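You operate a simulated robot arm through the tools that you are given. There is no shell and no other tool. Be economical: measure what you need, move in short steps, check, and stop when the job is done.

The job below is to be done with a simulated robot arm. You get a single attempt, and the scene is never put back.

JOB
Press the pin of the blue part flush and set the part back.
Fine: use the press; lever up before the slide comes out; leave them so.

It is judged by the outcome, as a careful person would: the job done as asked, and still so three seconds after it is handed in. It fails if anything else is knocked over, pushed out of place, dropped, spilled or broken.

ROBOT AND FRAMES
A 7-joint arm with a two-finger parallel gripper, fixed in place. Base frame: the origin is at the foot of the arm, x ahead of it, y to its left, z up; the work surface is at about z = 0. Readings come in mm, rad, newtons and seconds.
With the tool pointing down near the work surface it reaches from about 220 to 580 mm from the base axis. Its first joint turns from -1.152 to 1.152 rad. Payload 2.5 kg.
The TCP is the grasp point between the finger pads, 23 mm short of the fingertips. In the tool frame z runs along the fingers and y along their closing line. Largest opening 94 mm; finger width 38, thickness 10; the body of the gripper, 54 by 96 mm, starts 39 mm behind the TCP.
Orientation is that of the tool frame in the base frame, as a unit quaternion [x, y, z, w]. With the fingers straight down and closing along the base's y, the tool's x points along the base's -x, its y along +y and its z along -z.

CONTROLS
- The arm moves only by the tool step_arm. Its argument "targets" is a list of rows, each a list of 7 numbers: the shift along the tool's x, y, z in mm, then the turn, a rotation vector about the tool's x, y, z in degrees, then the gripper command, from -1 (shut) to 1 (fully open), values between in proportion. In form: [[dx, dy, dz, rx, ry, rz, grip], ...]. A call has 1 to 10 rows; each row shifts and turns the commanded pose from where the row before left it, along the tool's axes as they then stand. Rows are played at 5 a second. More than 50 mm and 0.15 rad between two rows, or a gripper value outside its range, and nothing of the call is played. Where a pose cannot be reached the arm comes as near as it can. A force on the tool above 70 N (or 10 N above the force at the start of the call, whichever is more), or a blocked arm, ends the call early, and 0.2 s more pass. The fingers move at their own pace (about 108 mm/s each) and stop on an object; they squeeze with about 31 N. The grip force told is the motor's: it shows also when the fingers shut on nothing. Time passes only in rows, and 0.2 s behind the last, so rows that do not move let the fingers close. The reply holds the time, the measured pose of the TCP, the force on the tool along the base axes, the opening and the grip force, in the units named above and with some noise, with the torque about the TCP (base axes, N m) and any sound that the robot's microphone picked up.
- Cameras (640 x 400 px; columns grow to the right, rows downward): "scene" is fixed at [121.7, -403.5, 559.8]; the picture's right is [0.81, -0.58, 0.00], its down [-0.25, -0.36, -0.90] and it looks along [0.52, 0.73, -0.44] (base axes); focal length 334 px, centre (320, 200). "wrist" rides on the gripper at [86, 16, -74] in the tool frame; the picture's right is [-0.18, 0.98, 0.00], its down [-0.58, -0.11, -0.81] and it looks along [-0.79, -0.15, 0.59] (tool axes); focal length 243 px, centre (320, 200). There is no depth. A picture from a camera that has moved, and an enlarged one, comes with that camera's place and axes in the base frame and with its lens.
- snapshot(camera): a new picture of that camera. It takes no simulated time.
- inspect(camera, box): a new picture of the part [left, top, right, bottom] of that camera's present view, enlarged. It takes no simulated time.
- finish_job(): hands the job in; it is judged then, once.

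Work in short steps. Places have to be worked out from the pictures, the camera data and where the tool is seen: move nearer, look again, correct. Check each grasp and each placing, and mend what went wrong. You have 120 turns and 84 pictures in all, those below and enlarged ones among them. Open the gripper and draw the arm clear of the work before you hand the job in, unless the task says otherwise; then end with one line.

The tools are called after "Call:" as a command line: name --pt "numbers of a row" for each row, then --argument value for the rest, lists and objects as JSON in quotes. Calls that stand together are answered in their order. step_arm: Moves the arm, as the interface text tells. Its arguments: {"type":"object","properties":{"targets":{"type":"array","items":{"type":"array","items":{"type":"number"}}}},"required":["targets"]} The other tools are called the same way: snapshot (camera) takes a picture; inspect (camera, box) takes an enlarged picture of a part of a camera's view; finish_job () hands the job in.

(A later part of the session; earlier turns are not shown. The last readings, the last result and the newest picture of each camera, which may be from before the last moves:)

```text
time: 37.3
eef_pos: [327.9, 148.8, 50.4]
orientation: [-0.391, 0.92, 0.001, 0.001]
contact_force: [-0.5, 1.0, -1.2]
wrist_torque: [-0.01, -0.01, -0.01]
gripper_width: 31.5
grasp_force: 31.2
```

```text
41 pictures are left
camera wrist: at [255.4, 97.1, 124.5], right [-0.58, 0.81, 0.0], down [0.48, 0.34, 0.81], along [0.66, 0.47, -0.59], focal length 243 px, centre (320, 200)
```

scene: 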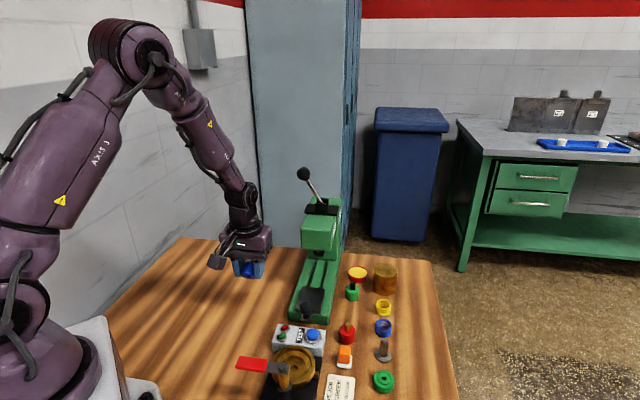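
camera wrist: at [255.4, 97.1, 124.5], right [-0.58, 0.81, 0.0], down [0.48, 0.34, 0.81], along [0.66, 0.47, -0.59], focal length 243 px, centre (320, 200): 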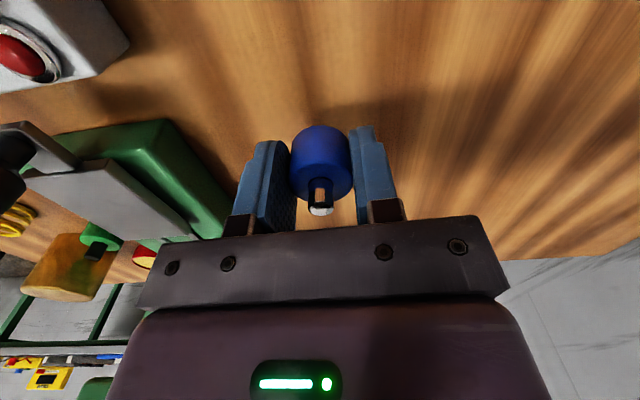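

Held upright. I raise and carry it to above the plate centre (434, 67).

Call:
step_arm --pt "0 0 -20 0 0 0 -1" --pt "0 0 -30 0 0 0 -1" --pt "-2 -15 -5 0 0 0 -1" --pt "-3 -30 0 0 0 0 -1" --pt "-4 -35 0 0 0 0 -1" --pt "-4 -30 0 0 0 0 -1" --pt "-3 -22 0 0 0 0 -1" --pt "0 0 0 0 0 0 -1" --pt "0 0 0 0 0 0 -1"

Call:
snapshot --camera "wrist"

Call:
inspect --camera "scene" --box '[260, 220, 380, 340]'

```text
time: 39.3
eef_pos: [431.4, 67.1, 106.1]
orientation: [-0.392, 0.92, 0.001, 0.002]
contact_force: [-0.5, 0.7, -1.2]
wrist_torque: [0.0, 0.02, -0.01]
gripper_width: 31.3
grasp_force: 31.2
```

```text
40 pictures are left
camera wrist: at [358.2, 15.2, 179.0], right [-0.58, 0.81, 0.0], down [0.48, 0.34, 0.81], along [0.66, 0.47, -0.59], focal length 243 px, centre (320, 200)
```

wrist: 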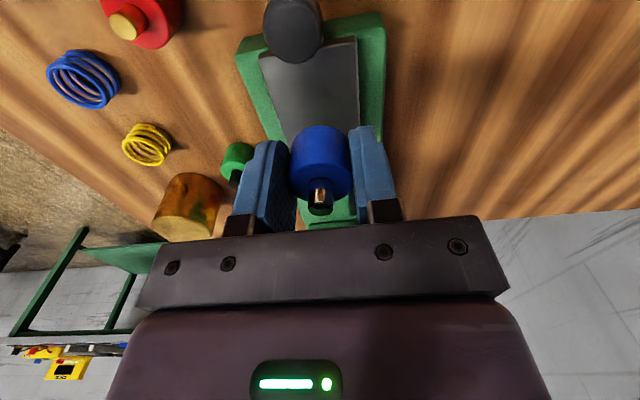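

```text
3.33 times, centred on (320, 280) of scene
camera zoom: at [121.8, -403.5, 559.8], right [0.81, -0.58, 0.0], down [-0.25, -0.36, -0.9], along [0.52, 0.73, -0.44], focal length 1114 px, centre (320, -67)
```

zoom: 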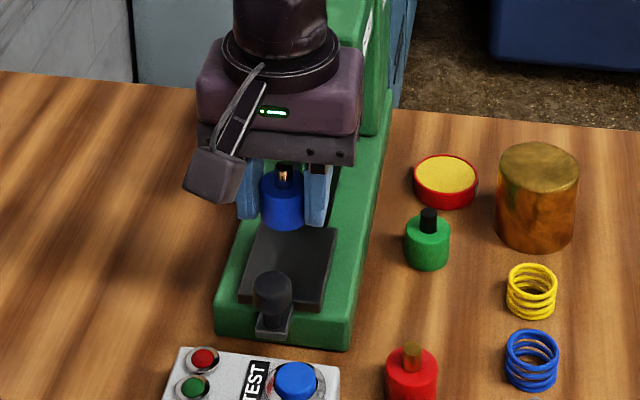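

Aligned within 2–3 mm; I correct and lower to just above the plate, then feel for contact.

Call:
step_arm --pt "-2 -1.5 15 0 0 0 -1" --pt "0 0 15 0 0 0 -1" --pt "0 0 6 0 0 0 -1" --pt "0 0 0 0 0 0 -1"

Call:
step_arm --pt "0 0 2 0 0 0 -1" --pt "0 0 2 0 0 0 -1" --pt "0 0 0 0 0 0 -1"

Call:
inspect --camera "scene" --box '[260, 250, 350, 340]'

```text
time: 40.3
eef_pos: [433.9, 66.7, 70.2]
orientation: [-0.392, 0.92, 0.001, 0.002]
contact_force: [-0.2, -0.9, -1.6]
wrist_torque: [-0.01, -0.03, 0.01]
gripper_width: 31.3
grasp_force: 30.9
```

```text
time: 41.1
eef_pos: [437.4, 67.9, 66.0]
orientation: [-0.393, 0.92, 0.0, 0.004]
contact_force: [-7.4, 6.4, 24.6]
wrist_torque: [0.19, 0.1, 0.06]
gripper_width: 32.0
grasp_force: 31.2
```

```text
4.44 times, centred on (305, 295) of scene
camera zoom: at [121.6, -403.5, 559.8], right [0.81, -0.58, 0.0], down [-0.25, -0.36, -0.9], along [0.52, 0.73, -0.44], focal length 1485 px, centre (387, -222)
```

zoom: 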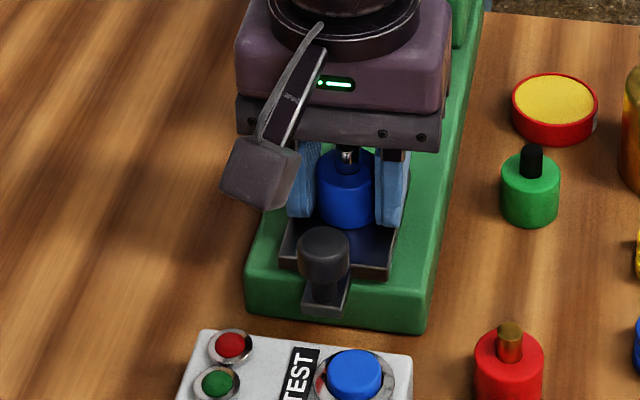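

Contact reached (25 N). I ease up 1.5 mm and open gently.

Call:
step_arm --pt "0 0 -1.5 0 0 0 -1" --pt "0 0 0 0 0 0 -0.28" --pt "0 0 0 0 0 0 -0.2" --pt "0 0 0 0 0 0 -0.2"

Call:
snapshot --camera "wrist"

Call:
inspect --camera "scene" --box '[260, 250, 350, 340]'

```text
time: 42.1
eef_pos: [434.8, 66.3, 66.3]
orientation: [-0.391, 0.92, 0.001, 0.002]
contact_force: [0.0, -0.5, 0.3]
wrist_torque: [-0.01, -0.04, 0.0]
gripper_width: 37.8
grasp_force: 0.1
```

```text
37 pictures are left
camera wrist: at [362.4, 15.0, 140.6], right [-0.58, 0.81, 0.0], down [0.48, 0.34, 0.81], along [0.66, 0.47, -0.59], focal length 243 px, centre (320, 200)
```

wrist: 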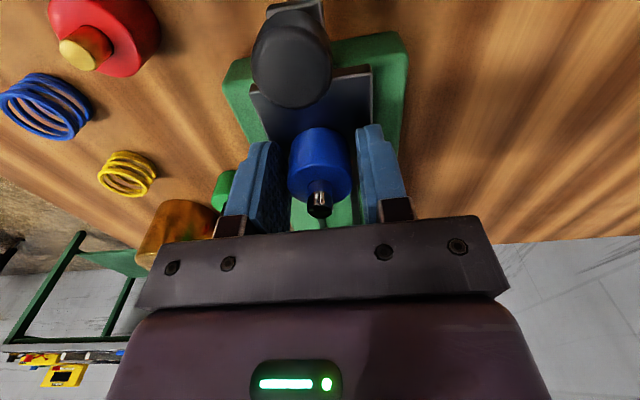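

```text
4.44 times, centred on (305, 295) of scene
camera zoom: at [121.7, -403.5, 559.8], right [0.81, -0.58, 0.0], down [-0.25, -0.36, -0.9], along [0.52, 0.73, -0.44], focal length 1485 px, centre (387, -222)
```

zoom: 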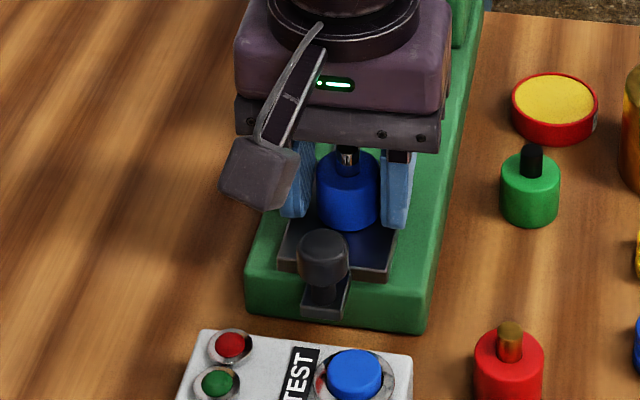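

The part stands on the plate. I withdraw straight up and check.

Call:
step_arm --pt "0 0 -10 0 0 0 -0.15" --pt "0 0 -25 0 0 0 -0.1" --pt "0 0 -40 0 0 0 0" --pt "0 0 -30 0 0 0 0" --pt "0 0 0 0 0 0 0" --pt "0 0 0 0 0 0 0"

Call:
inspect --camera "wrist" --box '[200, 0, 460, 160]'

Call:
inspect --camera "scene" --box '[260, 200, 380, 340]'

```text
time: 43.5
eef_pos: [433.1, 67.9, 171.7]
orientation: [-0.392, 0.92, 0.0, 0.002]
contact_force: [-0.5, 0.7, 0.5]
wrist_torque: [0.02, 0.03, 0.04]
gripper_width: 47.3
grasp_force: 0.2
```

```text
2.46 times, centred on (330, 80) of wrist
camera zoom: at [360.6, 16.3, 247.1], right [-0.58, 0.81, 0.0], down [0.48, 0.34, 0.81], along [0.66, 0.47, -0.59], focal length 597 px, centre (295, 495)
```

zoom: 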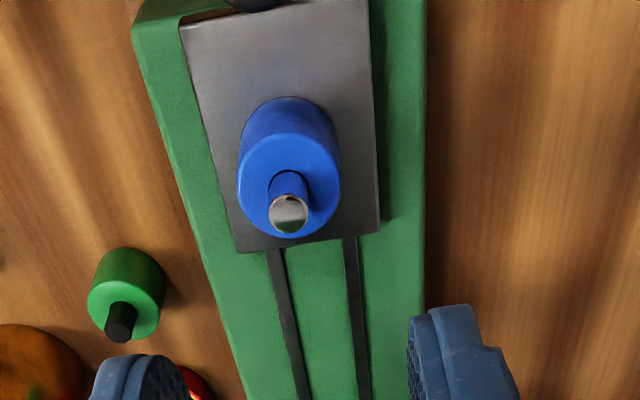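

```text
2.86 times, centred on (320, 270) of scene
camera zoom: at [121.7, -403.5, 559.8], right [0.81, -0.58, 0.0], down [-0.25, -0.36, -0.9], along [0.52, 0.73, -0.44], focal length 955 px, centre (320, 0)
```

zoom: 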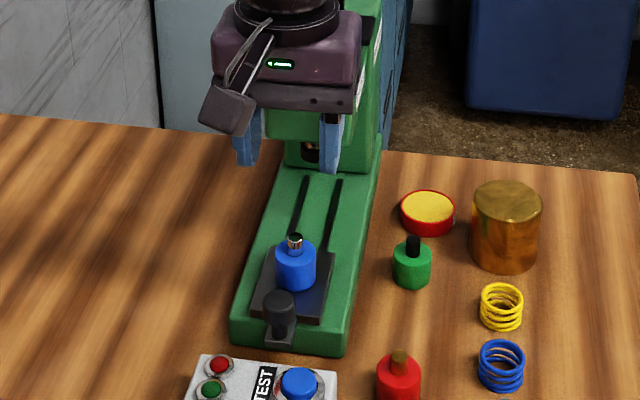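

Part is centred on the plate. Now the slide knob at about (398, 29), top about 70: I back off over it and tilt the tool 14° so the hand will clear the press head when the slide is in.

Call:
step_arm --pt "30 0 0 0 0 0 0" --pt "31 -0.5 0 0 0 0 0" --pt "0 0 0 0 -7 0 0" --pt "0 0 0 0 -7 0 0" --pt "9 0 36 0 0 0 0" --pt "0 0 0 0 0 0 0" --pt "0 0 0 0 0 0 0"

Call:
snapshot --camera "wrist"

Call:
inspect --camera "scene" --box '[220, 230, 360, 400]'

```text
time: 45.1
eef_pos: [393.3, 23.9, 134.6]
orientation: [-0.388, 0.913, 0.047, 0.114]
contact_force: [0.2, -0.2, 0.1]
wrist_torque: [0.0, -0.01, -0.02]
gripper_width: 47.0
grasp_force: 0.0
```

```text
33 pictures are left
camera wrist: at [309.3, -38.7, 185.2], right [-0.58, 0.81, 0.04], down [0.33, 0.19, 0.92], along [0.74, 0.56, -0.38], focal length 243 px, centre (320, 200)
```

wrist: 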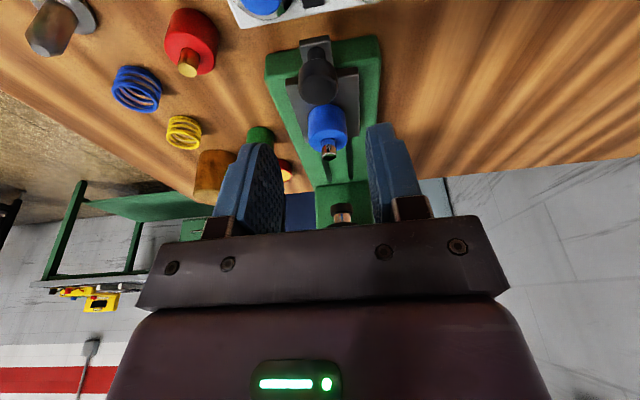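

```text
2.35 times, centred on (290, 315) of scene
camera zoom: at [121.7, -403.5, 559.8], right [0.81, -0.58, 0.0], down [-0.25, -0.36, -0.9], along [0.52, 0.73, -0.44], focal length 786 px, centre (391, -71)
```

zoom: 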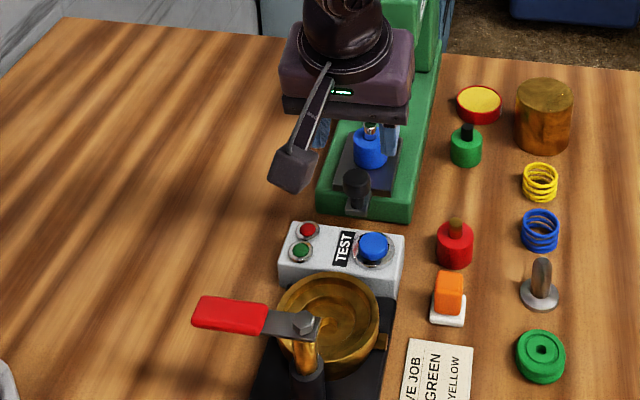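

Call:
step_arm --pt "8.5 1.5 29 0 0 0 0" --pt "6 0 22 0 0 0 0" --pt "2 0 8 0 0 0 0" --pt "0 0 0 0 0 0 0" --pt "0 0 0 0 0 0 0"

Call:
snapshot --camera "wrist"

Call:
inspect --camera "scene" --box '[240, 250, 360, 370]'

```text
time: 46.3
eef_pos: [392.0, 21.8, 74.1]
orientation: [-0.389, 0.913, 0.048, 0.114]
contact_force: [-0.6, 0.2, 0.0]
wrist_torque: [-0.03, 0.01, -0.02]
gripper_width: 47.0
grasp_force: 0.1
```

```text
31 pictures are left
camera wrist: at [308.2, -40.8, 124.5], right [-0.58, 0.81, 0.04], down [0.33, 0.19, 0.92], along [0.74, 0.56, -0.38], focal length 243 px, centre (320, 200)
```

wrist: 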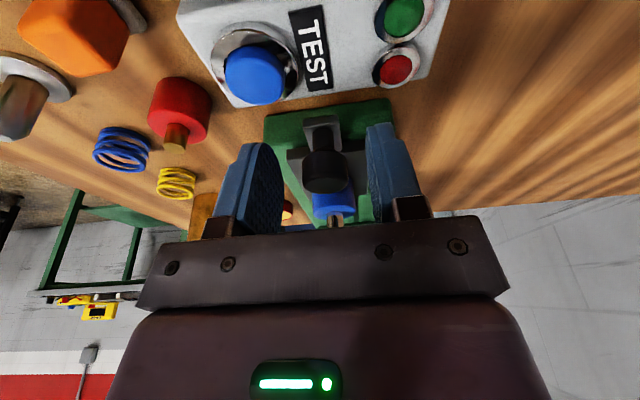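

```text
3.33 times, centred on (300, 310) of scene
camera zoom: at [121.7, -403.5, 559.8], right [0.81, -0.58, 0.0], down [-0.25, -0.36, -0.9], along [0.52, 0.73, -0.44], focal length 1114 px, centre (387, -167)
```

zoom: 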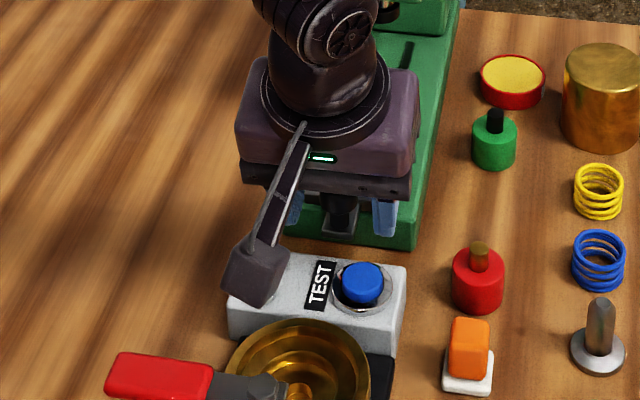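

Knob is centred between the pads. I close on it.

Call:
step_arm --pt "0 0 0 0 0 0 -1" --pt "0 0 0 0 0 0 -1" --pt "0 0 0 0 0 0 -1"

```text
time: 47.1
eef_pos: [390.0, 21.9, 73.9]
orientation: [-0.389, 0.913, 0.049, 0.113]
contact_force: [-7.5, 8.0, 3.8]
wrist_torque: [-0.07, 0.09, 0.15]
gripper_width: 23.4
grasp_force: 44.9
```

Gripped. I push the slide in gently along its axis and watch the force.

Call:
step_arm --pt "0 0.7 0 0 0 0 -1" --pt "-3 0 0.75 0 0 0 -1" --pt "-5 0 1.25 0 0 0 -1" --pt "-6 0 1.5 0 0 0 -1" --pt "-6 0 1.5 0 0 0 -1" --pt "0 0 0 0 0 0 -1"

Call:
inspect --camera "scene" --box '[240, 200, 380, 340]'

```text
time: 48.5
eef_pos: [406.5, 38.6, 73.8]
orientation: [-0.387, 0.914, 0.047, 0.114]
contact_force: [-1.6, 1.7, -4.9]
wrist_torque: [-0.15, 0.08, 0.08]
gripper_width: 23.4
grasp_force: 45.1
```

```text
2.86 times, centred on (310, 270) of scene
camera zoom: at [121.8, -403.5, 559.8], right [0.81, -0.58, 0.0], down [-0.25, -0.36, -0.9], along [0.52, 0.73, -0.44], focal length 955 px, centre (349, 0)
```

zoom: 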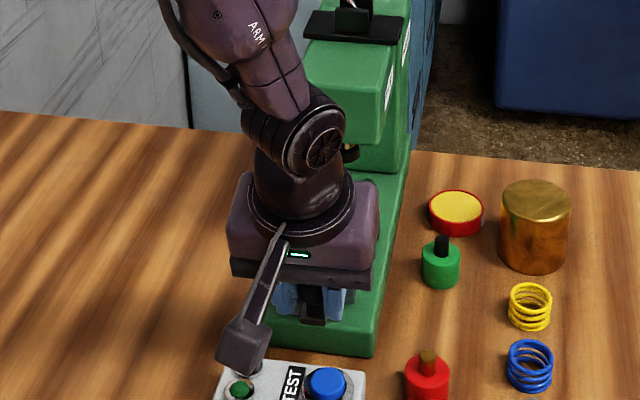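

Call:
step_arm --pt "-7 0 1.75 0 0 0 -1" --pt "-8 0 2 0 0 0 -1" --pt "-8 0 2 0 0 0 -1" --pt "-8 0 2 0 0 0 -1" --pt "-8 0 2 0 0 0 -1" --pt "0 0 0 0 0 0 -1"

Call:
snapshot --camera "wrist"

Call:
inspect --camera "scene" --box '[240, 160, 400, 340]'

```text
time: 49.9
eef_pos: [435.7, 66.7, 73.2]
orientation: [-0.387, 0.913, 0.046, 0.118]
contact_force: [8.2, -9.1, 8.5]
wrist_torque: [-0.6, 0.57, -0.09]
gripper_width: 23.3
grasp_force: 44.9
```

```text
28 pictures are left
camera wrist: at [351.1, 4.9, 124.0], right [-0.58, 0.81, 0.04], down [0.33, 0.19, 0.93], along [0.74, 0.55, -0.38], focal length 243 px, centre (320, 200)
```

wrist: 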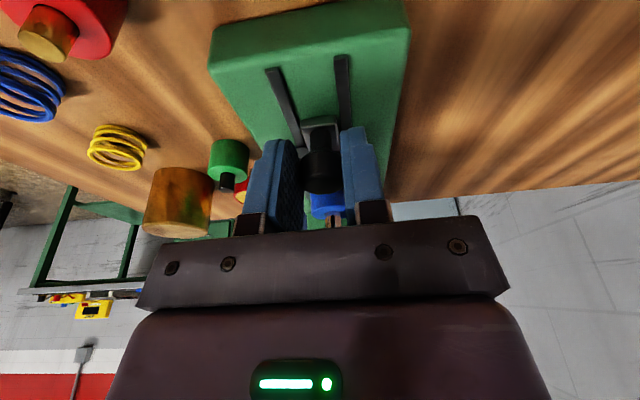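

```text
2.22 times, centred on (320, 250) of scene
camera zoom: at [121.7, -403.5, 559.8], right [0.81, -0.58, 0.0], down [-0.25, -0.36, -0.9], along [0.52, 0.73, -0.44], focal length 743 px, centre (320, 89)
```

zoom: 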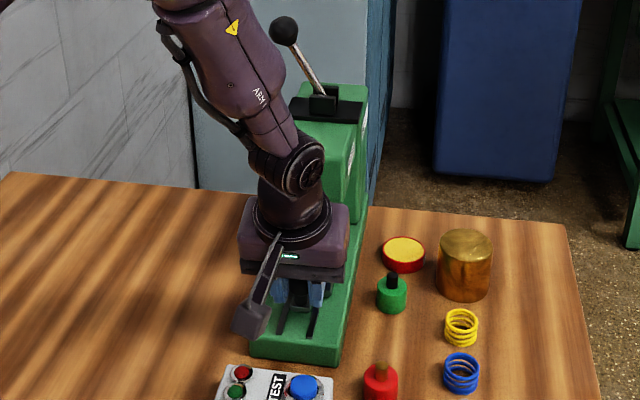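

Moving well; slight side force, so I correct the direction by 1° and continue.

Call:
step_arm --pt "-6 -0.8 1.5 0 0 0 -1" --pt "-8 -0.15 2 0 0 0 -1" --pt "-8 -0.15 2 0 0 0 -1" --pt "0 0 0 0 0 0 -1"

Call:
snapshot --camera "wrist"

Call:
inspect --camera "scene" --box '[240, 160, 400, 340]'

```text
time: 50.9
eef_pos: [450.7, 82.9, 74.6]
orientation: [-0.388, 0.913, 0.048, 0.116]
contact_force: [7.6, -6.7, 20.1]
wrist_torque: [0.69, -0.78, -0.06]
gripper_width: 23.5
grasp_force: 45.0
```

```text
26 pictures are left
camera wrist: at [367.7, 21.1, 123.8], right [-0.58, 0.81, 0.04], down [0.33, 0.19, 0.93], along [0.74, 0.55, -0.37], focal length 243 px, centre (320, 200)
```

wrist: 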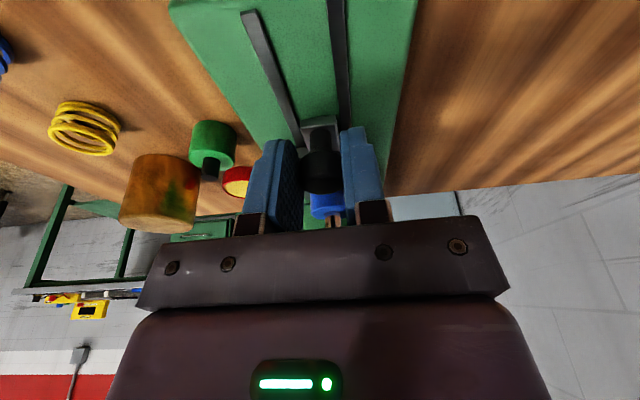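

```text
2.22 times, centred on (320, 250) of scene
camera zoom: at [121.6, -403.5, 559.8], right [0.81, -0.58, 0.0], down [-0.25, -0.36, -0.9], along [0.52, 0.73, -0.44], focal length 743 px, centre (320, 89)
```

zoom: 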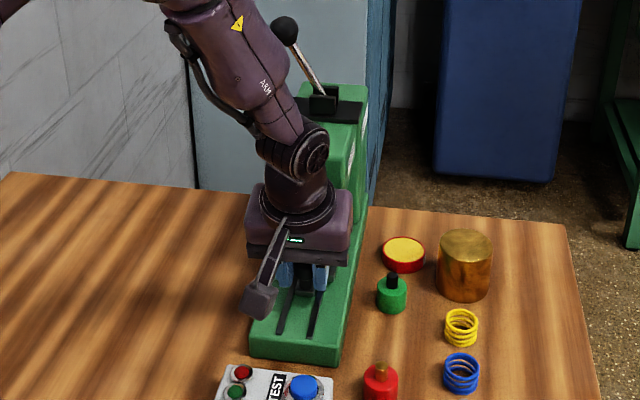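

Call:
step_arm --pt "0 -0.4 -0.8 0 0 0 -1" --pt "-4 -0.1 1 0 0 0 -1" --pt "-4 -0.1 1 0 0 0 -1" --pt "-4 -0.1 1 0 0 0 -1" --pt "0 0 0 0 0 0 -1"

Call:
inspect --camera "wrist" --box '[200, 70, 440, 240]'

```text
time: 51.7
eef_pos: [452.4, 83.2, 73.8]
orientation: [-0.388, 0.914, 0.047, 0.106]
contact_force: [-11.6, -4.6, 9.5]
wrist_torque: [0.9, -1.2, -0.01]
gripper_width: 23.5
grasp_force: 45.2
stopped in row 4: the force on the tool passed its limit (the readings are from after the stop); the commanded pose is now the measured one
```

```text
2.35 times, centred on (320, 155) of wrist
camera zoom: at [369.1, 21.9, 125.6], right [-0.58, 0.81, 0.05], down [0.34, 0.19, 0.92], along [0.74, 0.55, -0.39], focal length 571 px, centre (320, 306)
```

zoom: 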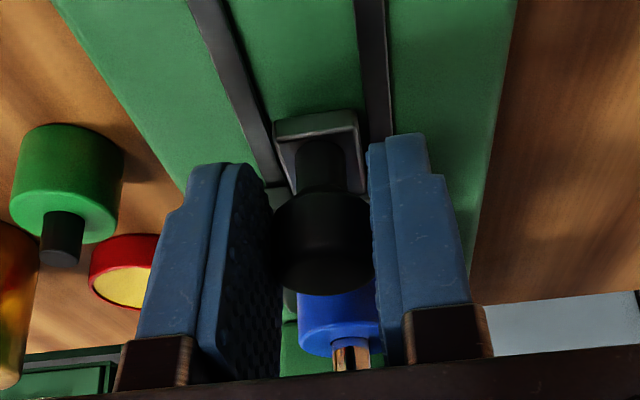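

Blocked at about 87 mm of travel; the torque sign suggests the hand, not the slide, touches the press head. I look from the scene side.

Call:
inspect --camera "scene" --box '[260, 180, 370, 320]'

```text
2.86 times, centred on (315, 250) of scene
camera zoom: at [121.7, -403.5, 559.8], right [0.81, -0.58, 0.0], down [-0.25, -0.36, -0.9], along [0.52, 0.73, -0.44], focal length 955 px, centre (334, 57)
```

zoom: 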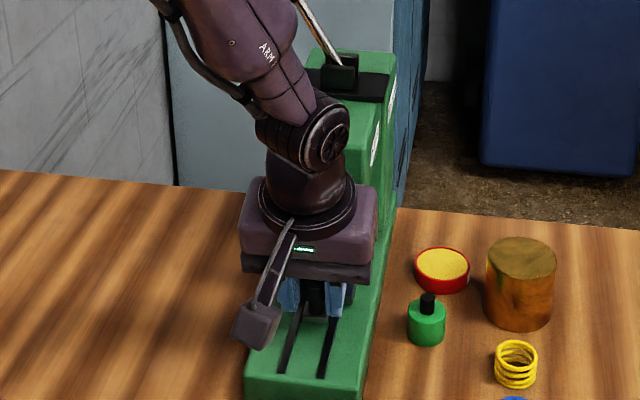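

I release, back off 4 mm, tilt 16° more so the hand leans away from the head, and re-grip the knob.

Call:
step_arm --pt "4 0 -1 0 0 0 -1" --pt "0 0 0 0 0 0 -0.25" --pt "0 0 0 0 0 0 -0.2" --pt "0 0 0 0 -8 0 -0.2" --pt "0 0 0 0 -8 0 -0.2" --pt "0 0 0 0 0 0 -0.2" --pt "0 0 0 0 0 0 -0.2"

Call:
snapshot --camera "wrist"

```text
time: 53.3
eef_pos: [449.4, 80.9, 74.1]
orientation: [-0.378, 0.89, 0.102, 0.233]
contact_force: [0.5, 0.6, 0.7]
wrist_torque: [-0.02, -0.01, 0.06]
gripper_width: 37.5
grasp_force: 0.1
```

```text
22 pictures are left
camera wrist: at [359.5, 11.7, 95.9], right [-0.6, 0.8, 0.1], down [0.16, 0.0, 0.99], along [0.79, 0.6, -0.13], focal length 243 px, centre (320, 200)
```

wrist: 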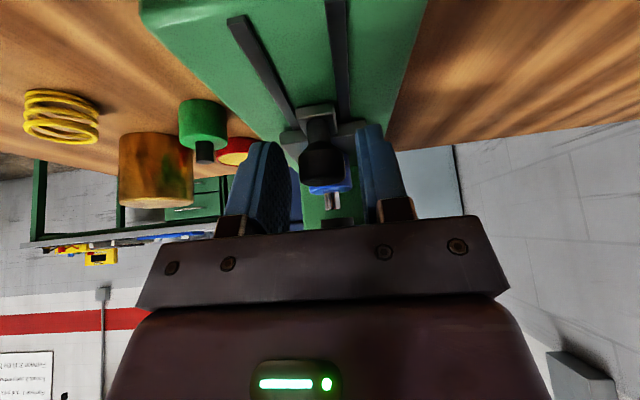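

Good view: the pin is still short of the ram. I re-grip and continue pushing in with the steeper tilt.

Call:
step_arm --pt "0 0 0 0 0 0 -1" --pt "0 0 0 0 0 0 -1" --pt "-3.5 -0.1 2 0 0 0 -1" --pt "-3.5 -0.1 2 0 0 0 -1" --pt "-3.5 -0.1 2 0 0 0 -1" --pt "0 0 0 0 0 0 -1"

Call:
step_arm --pt "-3.5 -0.1 2 0 0 0 -1" --pt "-3.5 -0.1 2 0 0 0 -1" --pt "-3.5 -0.1 2 0 0 0 -1" --pt "-3.5 -0.1 2 0 0 0 -1" --pt "0 0 0 0 0 0 -1"

Call:
inspect --camera "wrist" --box '[220, 70, 420, 240]'

```text
time: 54.7
eef_pos: [458.6, 90.0, 74.3]
orientation: [-0.377, 0.89, 0.102, 0.235]
contact_force: [-1.6, 4.6, 12.7]
wrist_torque: [0.51, -0.69, 0.12]
gripper_width: 23.1
grasp_force: 45.3
```

```text
time: 55.6
eef_pos: [463.9, 94.1, 70.0]
orientation: [-0.376, 0.893, 0.101, 0.226]
contact_force: [-8.4, -4.6, 7.0]
wrist_torque: [0.53, -0.93, -0.1]
gripper_width: 23.5
grasp_force: 45.1
stopped in row 4: the force on the tool passed its limit (the readings are from after the stop); the commanded pose is now the measured one
```

```text
2.35 times, centred on (320, 155) of wrist
camera zoom: at [372.9, 26.2, 94.1], right [-0.59, 0.8, 0.1], down [0.17, 0.01, 0.99], along [0.79, 0.6, -0.14], focal length 571 px, centre (320, 306)
```

zoom: 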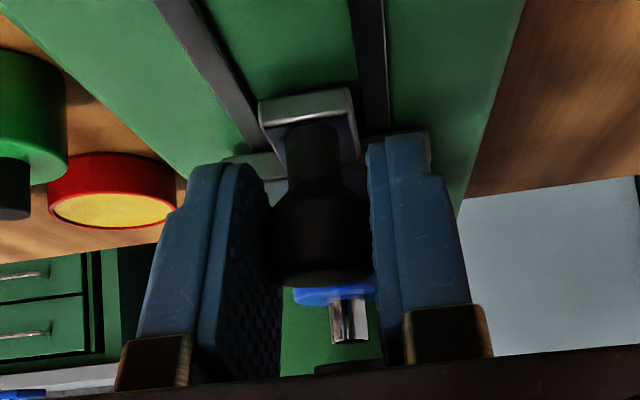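

Blocked again after about 103 mm total. To distinguish slide end-stop from hand contact, I re-grip with 8° more tilt and push once more.

Call:
step_arm --pt "0 0 0 0 0 0 -0.25" --pt "2 0 -1.2 0 0 0 -0.2" --pt "1.5 0 -3 0 -8 0 -0.2" --pt "0 0 0 0 0 0 -0.2" --pt "0 0 0 0 0 0 -1" --pt "0 0 0 0 0 0 -1" --pt "0 0 0 0 0 0 -1"

Call:
step_arm --pt "-3.2 -0.1 2.4 0 0 0 -1" --pt "-3.2 -0.1 2.4 0 0 0 -1" --pt "-3.2 -0.1 2.4 0 0 0 -1" --pt "-3.2 -0.1 2.4 0 0 0 -1" --pt "0 0 0 0 0 0 -1"

```text
time: 57.2
eef_pos: [460.4, 93.6, 73.1]
orientation: [-0.368, 0.875, 0.127, 0.288]
contact_force: [-5.4, 2.2, 5.4]
wrist_torque: [0.58, -0.56, 0.07]
gripper_width: 23.3
grasp_force: 44.9
```

```text
time: 58.4
eef_pos: [468.6, 100.5, 67.2]
orientation: [-0.367, 0.877, 0.127, 0.283]
contact_force: [-26.1, -23.5, -3.5]
wrist_torque: [0.27, -0.18, 0.03]
gripper_width: 23.2
grasp_force: 45.0
```

Call:
step_arm --pt "-2.4 0 1.8 0 0 0 -1" --pt "-2.4 0 1.8 0 0 0 -1" --pt "0 0 0 0 0 0 -1"

Call:
inspect --camera "wrist" --box '[220, 70, 420, 240]'

```text
time: 58.9
eef_pos: [468.8, 101.6, 68.7]
orientation: [-0.368, 0.877, 0.127, 0.281]
contact_force: [-9.0, -4.3, 6.4]
wrist_torque: [0.47, -0.69, -0.11]
gripper_width: 23.3
grasp_force: 44.8
stopped in row 2: the force on the tool passed its limit (the readings are from after the stop); the commanded pose is now the measured one
```

```text
2.35 times, centred on (320, 155) of wrist
camera zoom: at [376.9, 30.7, 78.6], right [-0.6, 0.79, 0.12], down [0.09, -0.09, 0.99], along [0.8, 0.6, -0.02], focal length 571 px, centre (320, 306)
```

zoom: 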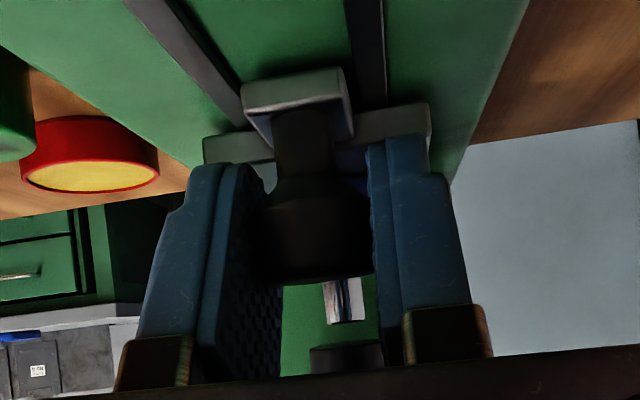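

The pin appears laterally under the ram with a small gap. I release and withdraw backward to get a clear view of the slide and ram.

Call:
step_arm --pt "0 0 0 0 0 0 -0.2" --pt "0 0 0 0 0 0 -0.1" --pt "5 0 -20 0 0 0 0" --pt "0 0 -40 0 0 0 0" --pt "0 0 -45 0 0 0 0" --pt "0 0 -45 0 0 0 0" --pt "0 0 0 0 0 0 0"

Call:
inspect --camera "wrist" --box '[220, 40, 420, 240]'

Call:
inspect --camera "scene" --box '[270, 190, 370, 320]'

```text
time: 60.5
eef_pos: [403.1, 32.7, 189.4]
orientation: [-0.369, 0.877, 0.127, 0.28]
contact_force: [0.4, -0.1, -0.1]
wrist_torque: [0.0, -0.02, 0.01]
gripper_width: 46.8
grasp_force: 0.1
```

```text
2.00 times, centred on (320, 140) of wrist
camera zoom: at [312.2, -37.9, 198.6], right [-0.6, 0.79, 0.12], down [0.09, -0.09, 0.99], along [0.8, 0.61, -0.02], focal length 485 px, centre (320, 320)
```

zoom: 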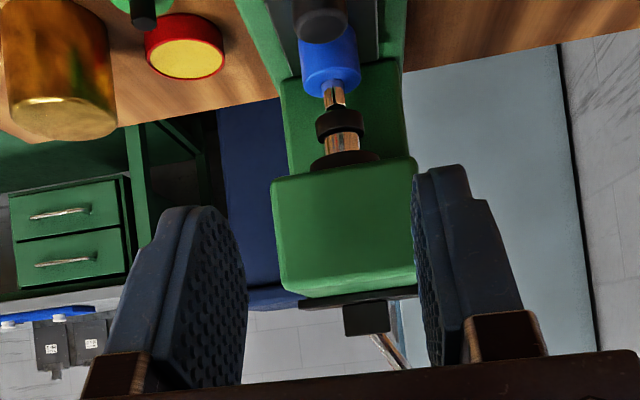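

```text
3.08 times, centred on (320, 255) of scene
camera zoom: at [121.7, -403.5, 559.8], right [0.81, -0.58, 0.0], down [-0.25, -0.36, -0.9], along [0.52, 0.73, -0.44], focal length 1028 px, centre (320, 31)
```

zoom: 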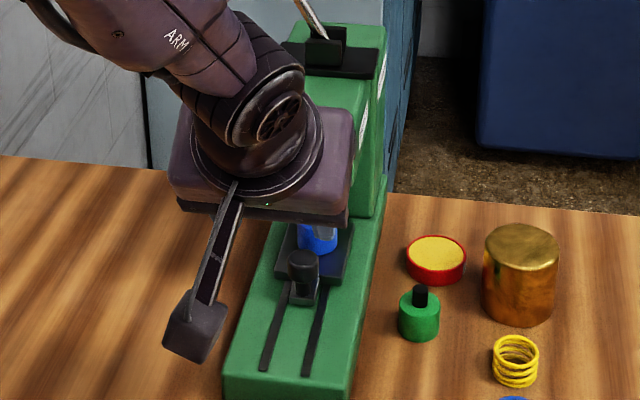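

Blue part is under the ram (s ≈ 105 vs ram ≈ 100, ram foot ~25 mm wide). Now the lever: I rise, straighten the tool and yaw it to close along the lever's axis.

Call:
step_arm --pt "-22 0 -30 0 0 0 0" --pt "-22 0 -30 0 8 0 0.2" --pt "-18 0 -33 0 8 0 0.3" --pt "-12 0 -36 0 8 0 0.3" --pt "0 0 -20 0 8 0 0.3" --pt "0 0 0 0 4 0 0.3" --pt "0 0 0 0 0 8 0.3" --pt "0 0 0 0 0 8 0.3" --pt "0 0 0 0 0 8 0.3" --pt "0 0 0 0 0 8 0.3"

Call:
step_arm --pt "0 0 0 0 0 8 0.3" --pt "0 0 0 0 0 8 0.3" --pt "0 0 0 0 0 8 0.3" --pt "0 0 0 0 0 8 0.3" --pt "0 0 0 0 0 8 0.3" --pt "0 0 0 0 0 8 0.3" --pt "0 0 0 0 0 8 0.3" --pt "0 0 0 0 0 2.6 0.3" --pt "0 0 0 0 0 0 0.3"

```text
time: 62.7
eef_pos: [404.4, 28.8, 356.8]
orientation: [-0.119, 0.993, 0.004, -0.006]
contact_force: [0.8, 0.7, -0.1]
wrist_torque: [0.01, 0.01, 0.03]
gripper_width: 61.1
grasp_force: 0.1
```

```text
time: 64.7
eef_pos: [405.7, 30.7, 356.4]
orientation: [0.383, 0.924, 0.003, -0.007]
contact_force: [-0.7, -0.1, -0.5]
wrist_torque: [0.03, -0.03, 0.03]
gripper_width: 61.3
grasp_force: 0.1
```

Call:
step_arm --pt "12 45 0 0 0 0 0.3" --pt "12 45 0 0 0 0 0.3" --pt "13 45 0 0 0 0 0.3" --pt "13 45 0 0 0 0 0.3" --pt "0 0 0 0 0 0 0.3" --pt "0 0 0 0 0 0 0.3"

Call:
snapshot --camera "wrist"

Call:
inspect --camera "scene" --box '[250, 100, 370, 260]'

```text
time: 66.1
eef_pos: [495.3, 192.7, 357.3]
orientation: [0.382, 0.924, 0.002, -0.008]
contact_force: [-0.1, 0.5, 0.3]
wrist_torque: [0.01, 0.01, 0.01]
gripper_width: 61.0
grasp_force: 0.0
```

```text
17 pictures are left
camera wrist: at [444.7, 265.4, 432.1], right [0.82, 0.57, -0.01], down [0.35, -0.49, 0.8], along [0.45, -0.66, -0.6], focal length 243 px, centre (320, 200)
```

wrist: 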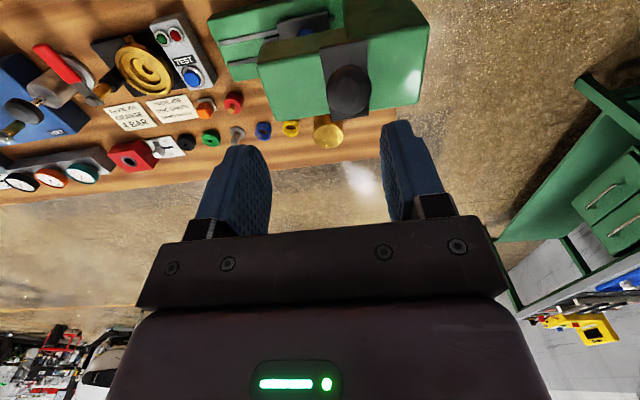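

```text
2.50 times, centred on (310, 180) of scene
camera zoom: at [121.8, -403.5, 559.8], right [0.81, -0.58, 0.0], down [-0.25, -0.36, -0.9], along [0.52, 0.73, -0.44], focal length 835 px, centre (345, 250)
```

zoom: 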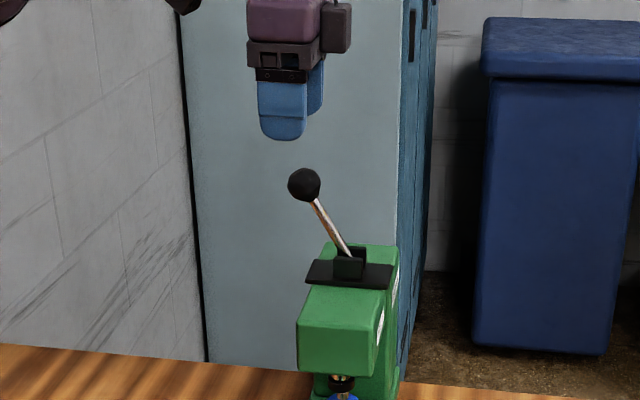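

Ball triangulates to (509, 205, 273). I shift 18 mm along the closing line and lower above it.

Call:
step_arm --pt "-1.4 18.4 0 0 0 0 0.3" --pt "0 0 42 0 0 0 0.3" --pt "0 0 0 0 0 0 0.3" --pt "0 0 0 0 0 0 0.3"

Call:
snapshot --camera "wrist"

```text
time: 67.1
eef_pos: [510.6, 204.5, 313.2]
orientation: [0.382, 0.924, 0.002, -0.008]
contact_force: [-0.5, 0.4, 0.6]
wrist_torque: [0.02, 0.01, 0.02]
gripper_width: 61.1
grasp_force: 0.0
```

```text
15 pictures are left
camera wrist: at [461.7, 276.1, 388.0], right [0.82, 0.57, -0.01], down [0.35, -0.49, 0.8], along [0.45, -0.66, -0.6], focal length 243 px, centre (320, 200)
```

wrist: 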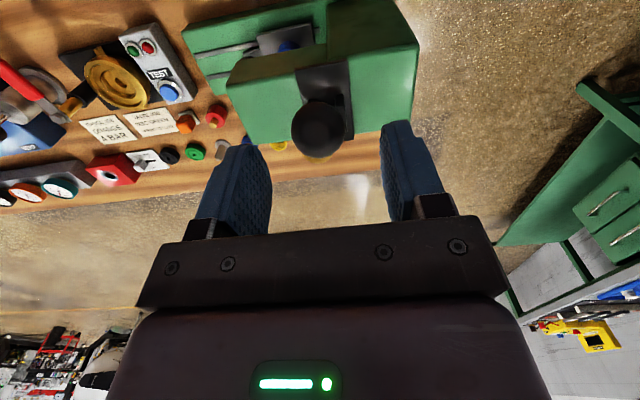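

Ball is centred. I lower until it is deep between the fingers and close.

Call:
step_arm --pt "0 0 25 0 0 0 0.3" --pt "0 0 25 0 0 0 0.2" --pt "0 0 6 0 0 0 0" --pt "0 0 0 0 0 0 -0.2" --pt "0 0 0 0 0 0 -1" --pt "0 0 0 0 0 0 -1" --pt "0 0 0 0 0 0 -1"

```text
time: 68.7
eef_pos: [510.4, 204.7, 256.9]
orientation: [0.381, 0.924, -0.002, -0.01]
contact_force: [-24.2, -14.9, 3.2]
wrist_torque: [0.5, -0.22, 0.0]
gripper_width: 31.4
grasp_force: 44.8
```

Gripped, with side force from slight off-centre; I shift −1 mm and try the first few degrees of lever travel to the left and down.

Call:
step_arm --pt "0 -1 0 0 0 0 -1" --pt "3.3 0 1.9 0 0 0 -1" --pt "3.2 0 2.2 0 0 0 -1" --pt "3.1 0 2.5 0 0 0 -1" --pt "0 0 0 0 0 0 -1"

```text
time: 69.9
eef_pos: [506.0, 208.3, 255.0]
orientation: [0.384, 0.923, 0.004, -0.002]
contact_force: [27.9, -14.1, 20.7]
wrist_torque: [0.05, 0.28, 0.04]
gripper_width: 31.6
grasp_force: 45.1
```

Call:
step_arm --pt "3 0 2.6 0 0 0 -1" --pt "3 0 2.8 0 0 0 -1" --pt "0 0 0 0 0 0 -1"

Call:
inspect --camera "scene" --box '[250, 100, 370, 260]'

```text
time: 70.7
eef_pos: [500.0, 213.1, 249.3]
orientation: [0.384, 0.923, 0.003, -0.002]
contact_force: [28.2, -12.5, 20.6]
wrist_torque: [0.14, 0.39, 0.1]
gripper_width: 31.5
grasp_force: 44.8
```

```text
2.50 times, centred on (310, 180) of scene
camera zoom: at [121.7, -403.5, 559.8], right [0.81, -0.58, 0.0], down [-0.25, -0.36, -0.9], along [0.52, 0.73, -0.44], focal length 835 px, centre (345, 250)
```

zoom: 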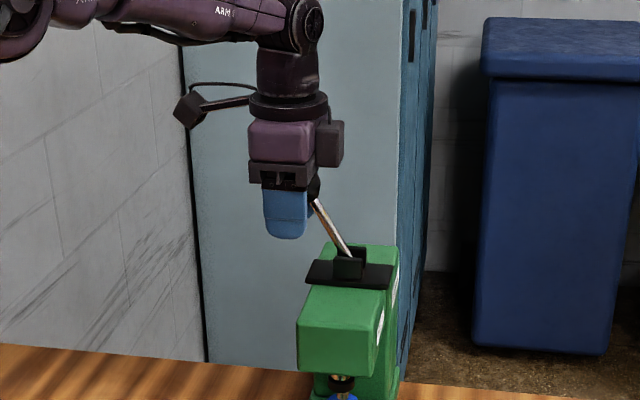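

The lever has not moved; the pads slipped along the ball. The swing is probably toward the front (−u). I recentre on the ball and pull gently in that direction.

Call:
step_arm --pt "-5 0 -4 0 0 0 -1" --pt "-5 0 -4 0 0 0 -1" --pt "-5.6 0 -4 0 0 0 -1" --pt "0 0 0 0 0 0 -1"

Call:
step_arm --pt "0 -2 0 0 0 0 -1" --pt "0 -2 0.3 0 0 0 -1" --pt "0 0 0 0 0 0 -1"

```text
time: 71.7
eef_pos: [507.5, 206.0, 256.8]
orientation: [0.381, 0.925, 0.001, -0.01]
contact_force: [-4.7, 5.0, -20.2]
wrist_torque: [0.83, 0.87, 0.01]
gripper_width: 31.9
grasp_force: 44.3
```

```text
time: 72.4
eef_pos: [508.3, 206.2, 257.6]
orientation: [0.38, 0.925, 0.008, -0.002]
contact_force: [6.2, 3.4, -4.9]
wrist_torque: [-0.26, 0.12, 0.11]
gripper_width: 31.1
grasp_force: 44.9
stopped in row 3: the force on the tool passed its limit (the readings are from after the stop); the commanded pose is now the measured one
```

Blocked in that direction too (rigid). I test the opposite swing, right and over the top, gently.

Call:
step_arm --pt "-2.6 0 -1.5 0 0 0 -1" --pt "-2.6 0 -1.5 0 0 0 -1" --pt "-2.6 0 -1.4 0 0 0 -1" --pt "-2.6 0 -1.3 0 0 0 -1" --pt "0 0 0 0 0 0 -1"

```text
time: 73.6
eef_pos: [514.9, 199.7, 262.8]
orientation: [0.378, 0.926, 0.009, -0.004]
contact_force: [-0.7, 13.3, -19.0]
wrist_torque: [0.69, 0.95, 0.13]
gripper_width: 31.5
grasp_force: 45.2
```

Call:
inspect --camera "scene" --box '[270, 130, 350, 250]'

```text
3.33 times, centred on (310, 190) of scene
camera zoom: at [121.9, -403.4, 559.8], right [0.81, -0.58, 0.0], down [-0.26, -0.36, -0.9], along [0.52, 0.73, -0.44], focal length 1114 px, centre (353, 233)
```

zoom: 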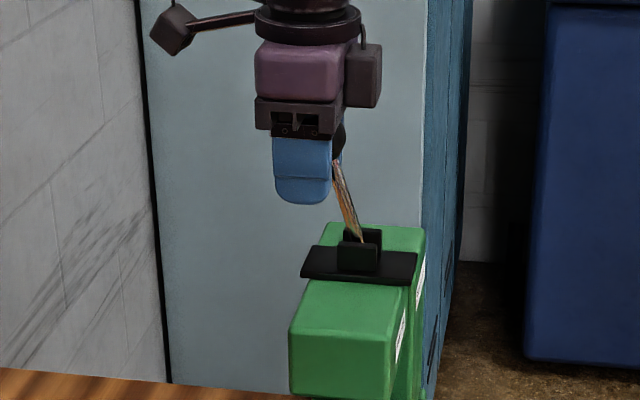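

The lever stem is now more upright: it swings right. The ball sits near the pad edge, so I open, shift 10.5 mm right to recentre, and re-grip.

Call:
step_arm --pt "0 0 0 0 0 0 -0.1" --pt "0 0 0 0 0 0 0" --pt "-5 0 0 0 0 0 0" --pt "-5.5 0 0 0 0 0 0" --pt "0 0 0 0 0 0 0"

Call:
snapshot --camera "wrist"

Call:
inspect --camera "scene" --box '[270, 130, 350, 270]'

```text
time: 74.8
eef_pos: [522.9, 190.3, 263.6]
orientation: [0.38, 0.925, 0.009, -0.002]
contact_force: [-0.2, 0.6, 0.1]
wrist_torque: [0.01, -0.01, 0.01]
gripper_width: 47.0
grasp_force: 0.0
```

```text
12 pictures are left
camera wrist: at [472.0, 262.2, 339.1], right [0.82, 0.57, 0.01], down [0.34, -0.5, 0.8], along [0.46, -0.65, -0.6], focal length 243 px, centre (320, 200)
```

wrist: 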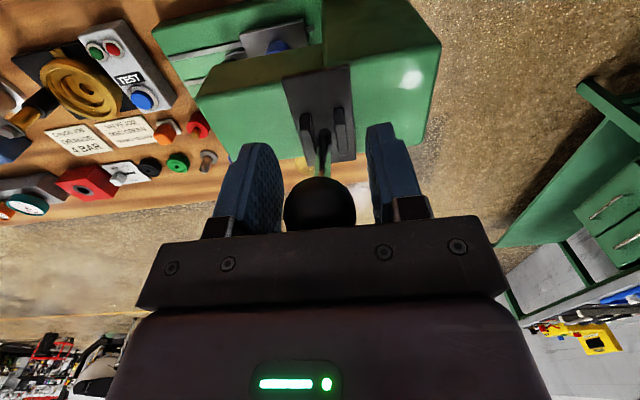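

```text
2.86 times, centred on (310, 200) of scene
camera zoom: at [121.7, -403.5, 559.8], right [0.81, -0.58, 0.0], down [-0.25, -0.36, -0.9], along [0.52, 0.73, -0.44], focal length 955 px, centre (349, 200)
```

zoom: 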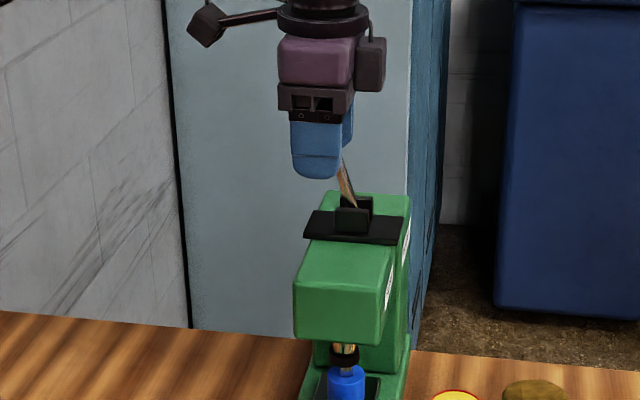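

The clevis slot confirms the swing plane. Ball is centred deep between the fingers; I grip and swing the lever right along its arc.

Call:
step_arm --pt "0 0 0 0 0 0 -1" --pt "0 0 0 0 0 0 -1" --pt "-4.9 0 -1.4 0 0 0 -1" --pt "-4.9 0 -1.1 0 0 0 -1" --pt "-4.9 0 -0.9 0 0 0 -1" --pt "-6 0 -0.6 0 0 0 -1" --pt "-6 0 -0.2 0 0 0 -1" --pt "0 0 0 0 0 0 -1"

```text
time: 76.6
eef_pos: [541.7, 173.8, 266.8]
orientation: [0.379, 0.925, 0.009, -0.005]
contact_force: [-15.2, 6.9, -4.2]
wrist_torque: [0.72, 0.59, 0.08]
gripper_width: 31.3
grasp_force: 44.7
```

Call:
step_arm --pt "-5 0 0.2 0 0 0 -1" --pt "-5 0 0.4 0 0 0 -1" --pt "-4.9 0 0.7 0 0 0 -1" --pt "-4.9 0 1 0 0 0 -1" --pt "-4.8 0 1.3 0 0 0 -1" --pt "-4.8 0 1.6 0 0 0 -1" --pt "0 0 0 0 0 0 -1"

Call:
inspect --camera "scene" --box '[270, 130, 370, 290]'

```text
time: 78.2
eef_pos: [562.6, 152.1, 263.1]
orientation: [0.379, 0.925, 0.009, -0.002]
contact_force: [-14.4, 3.3, 13.4]
wrist_torque: [0.83, 0.67, 0.02]
gripper_width: 31.3
grasp_force: 44.9
```

```text
2.50 times, centred on (320, 210) of scene
camera zoom: at [121.7, -403.5, 559.8], right [0.81, -0.58, 0.0], down [-0.25, -0.36, -0.9], along [0.52, 0.73, -0.44], focal length 835 px, centre (320, 175)
```

zoom: 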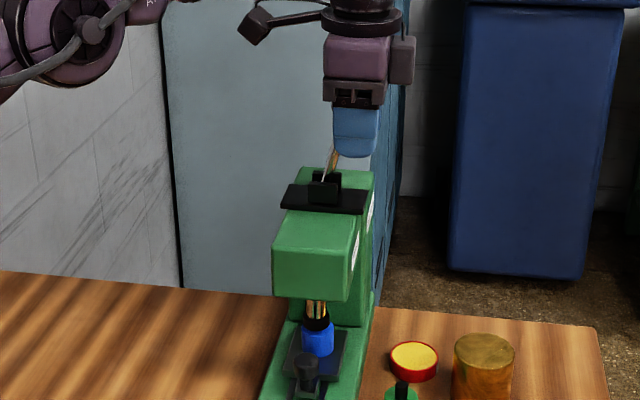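

The ram has come down with the lever; its foot is near the blue body. I continue until firm resistance.

Call:
step_arm --pt "-4.7 0 1.9 0 0 0 -1" --pt "-4.6 0 2.1 0 0 0 -1" --pt "-4.5 0 2.4 0 0 0 -1" --pt "0 0 0 0 0 0 -1"

```text
time: 79.2
eef_pos: [572.3, 141.5, 254.8]
orientation: [0.379, 0.925, 0.009, -0.001]
contact_force: [0.3, 4.6, 17.4]
wrist_torque: [0.82, 0.78, -0.07]
gripper_width: 31.2
grasp_force: 44.7
```

Call:
step_arm --pt "-4.3 0 2.6 0 0 0 -1" --pt "-4.1 0 2.9 0 0 0 -1" --pt "-4 0 3.2 0 0 0 -1" --pt "0 0 0 0 0 0 -1"

Call:
inspect --camera "scene" --box '[280, 160, 370, 290]'

```text
time: 80.2
eef_pos: [580.1, 135.3, 249.3]
orientation: [0.378, 0.926, 0.012, 0.0]
contact_force: [7.7, 21.0, 26.4]
wrist_torque: [0.31, 0.95, -0.11]
gripper_width: 31.4
grasp_force: 45.2
```

```text
3.08 times, centred on (325, 225) of scene
camera zoom: at [121.6, -403.5, 559.8], right [0.81, -0.58, 0.0], down [-0.25, -0.36, -0.9], along [0.52, 0.73, -0.44], focal length 1028 px, centre (305, 123)
```

zoom: 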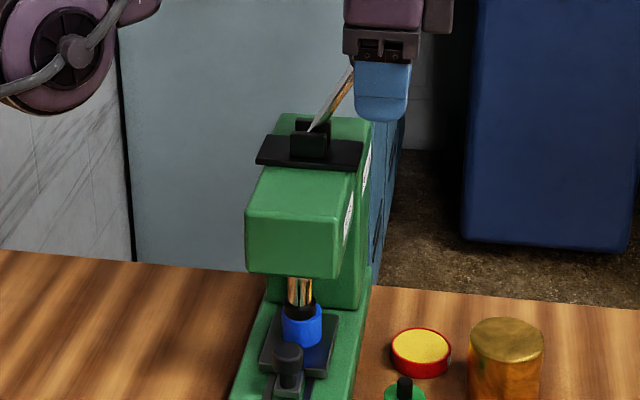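

The foot is on the body top and resistance is rising. A final firm push to be sure.

Call:
step_arm --pt "-3 0 2.6 0 0 0 -1" --pt "-2.5 0 3 0 0 0 -1" --pt "-2 0 3 0 0 0 -1" --pt "0 0 0 0 0 0 -1"

```text
time: 81.0
eef_pos: [581.4, 136.2, 247.7]
orientation: [0.373, 0.928, 0.016, -0.001]
contact_force: [-10.3, -0.2, 3.3]
wrist_torque: [-0.52, -0.62, 0.07]
gripper_width: 31.3
grasp_force: 45.0
out of reach, approached as far as the arm can: row 1
stopped in row 4: the force on the tool passed its limit (the readings are from after the stop); the commanded pose is now the measured one
```

Call:
inspect --camera "scene" --box '[298, 235, 342, 275]'

```text
10.00 times, centred on (320, 255) of scene
camera zoom: at [121.6, -403.5, 559.8], right [0.81, -0.58, 0.0], down [-0.25, -0.36, -0.9], along [0.52, 0.73, -0.44], focal length 3342 px, centre (320, -350)
```

zoom: 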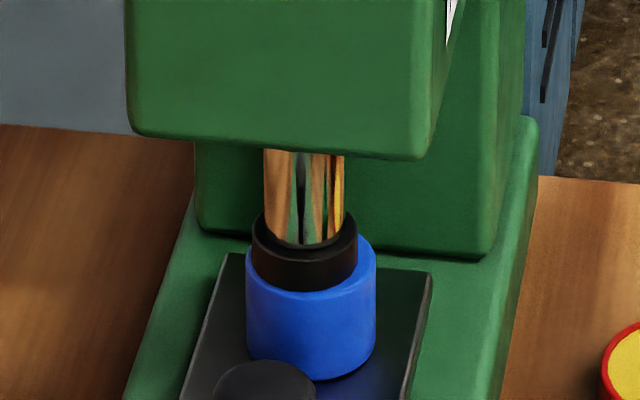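

Foot rests on the body top, so the pin is flush. Now I swing the lever back up along the same arc.

Call:
step_arm --pt "5 0 -3.7 0 0 0 -1" --pt "4.9 0 -3.2 0 0 0 -1" --pt "5 0 -2.7 0 0 0 -1" --pt "5 0 -2.4 0 0 0 -1" --pt "5 0 -2 0 0 0 -1" --pt "7.2 0 -2.2 0 0 0 -1" --pt "7.3 0 -1.7 0 0 0 -1" --pt "7.4 0 -0.9 0 0 0 -1" --pt "7.5 0 -0.4 0 0 0 -1" --pt "0 0 0 0 0 0 -1"

Call:
step_arm --pt "7.5 0 0.4 0 0 0 -1" --pt "7.4 0 0.9 0 0 0 -1" --pt "7.3 0 1.7 0 0 0 -1" --pt "7.2 0 2.2 0 0 0 -1" --pt "5 0 2 0 0 0 -1" --pt "5 0 2.4 0 0 0 -1" --pt "4.9 0 2.7 0 0 0 -1" --pt "0 0 0 0 0 0 -1"

```text
time: 83.2
eef_pos: [541.4, 173.4, 267.4]
orientation: [0.373, 0.928, 0.017, 0.0]
contact_force: [21.7, 3.6, -9.7]
wrist_torque: [-0.87, -0.35, -0.08]
gripper_width: 31.4
grasp_force: 46.1
```

```text
time: 85.0
eef_pos: [511.4, 204.7, 256.9]
orientation: [0.373, 0.927, 0.021, 0.002]
contact_force: [20.4, 12.2, 14.7]
wrist_torque: [-1.0, -0.53, 0.06]
gripper_width: 31.4
grasp_force: 45.0
```

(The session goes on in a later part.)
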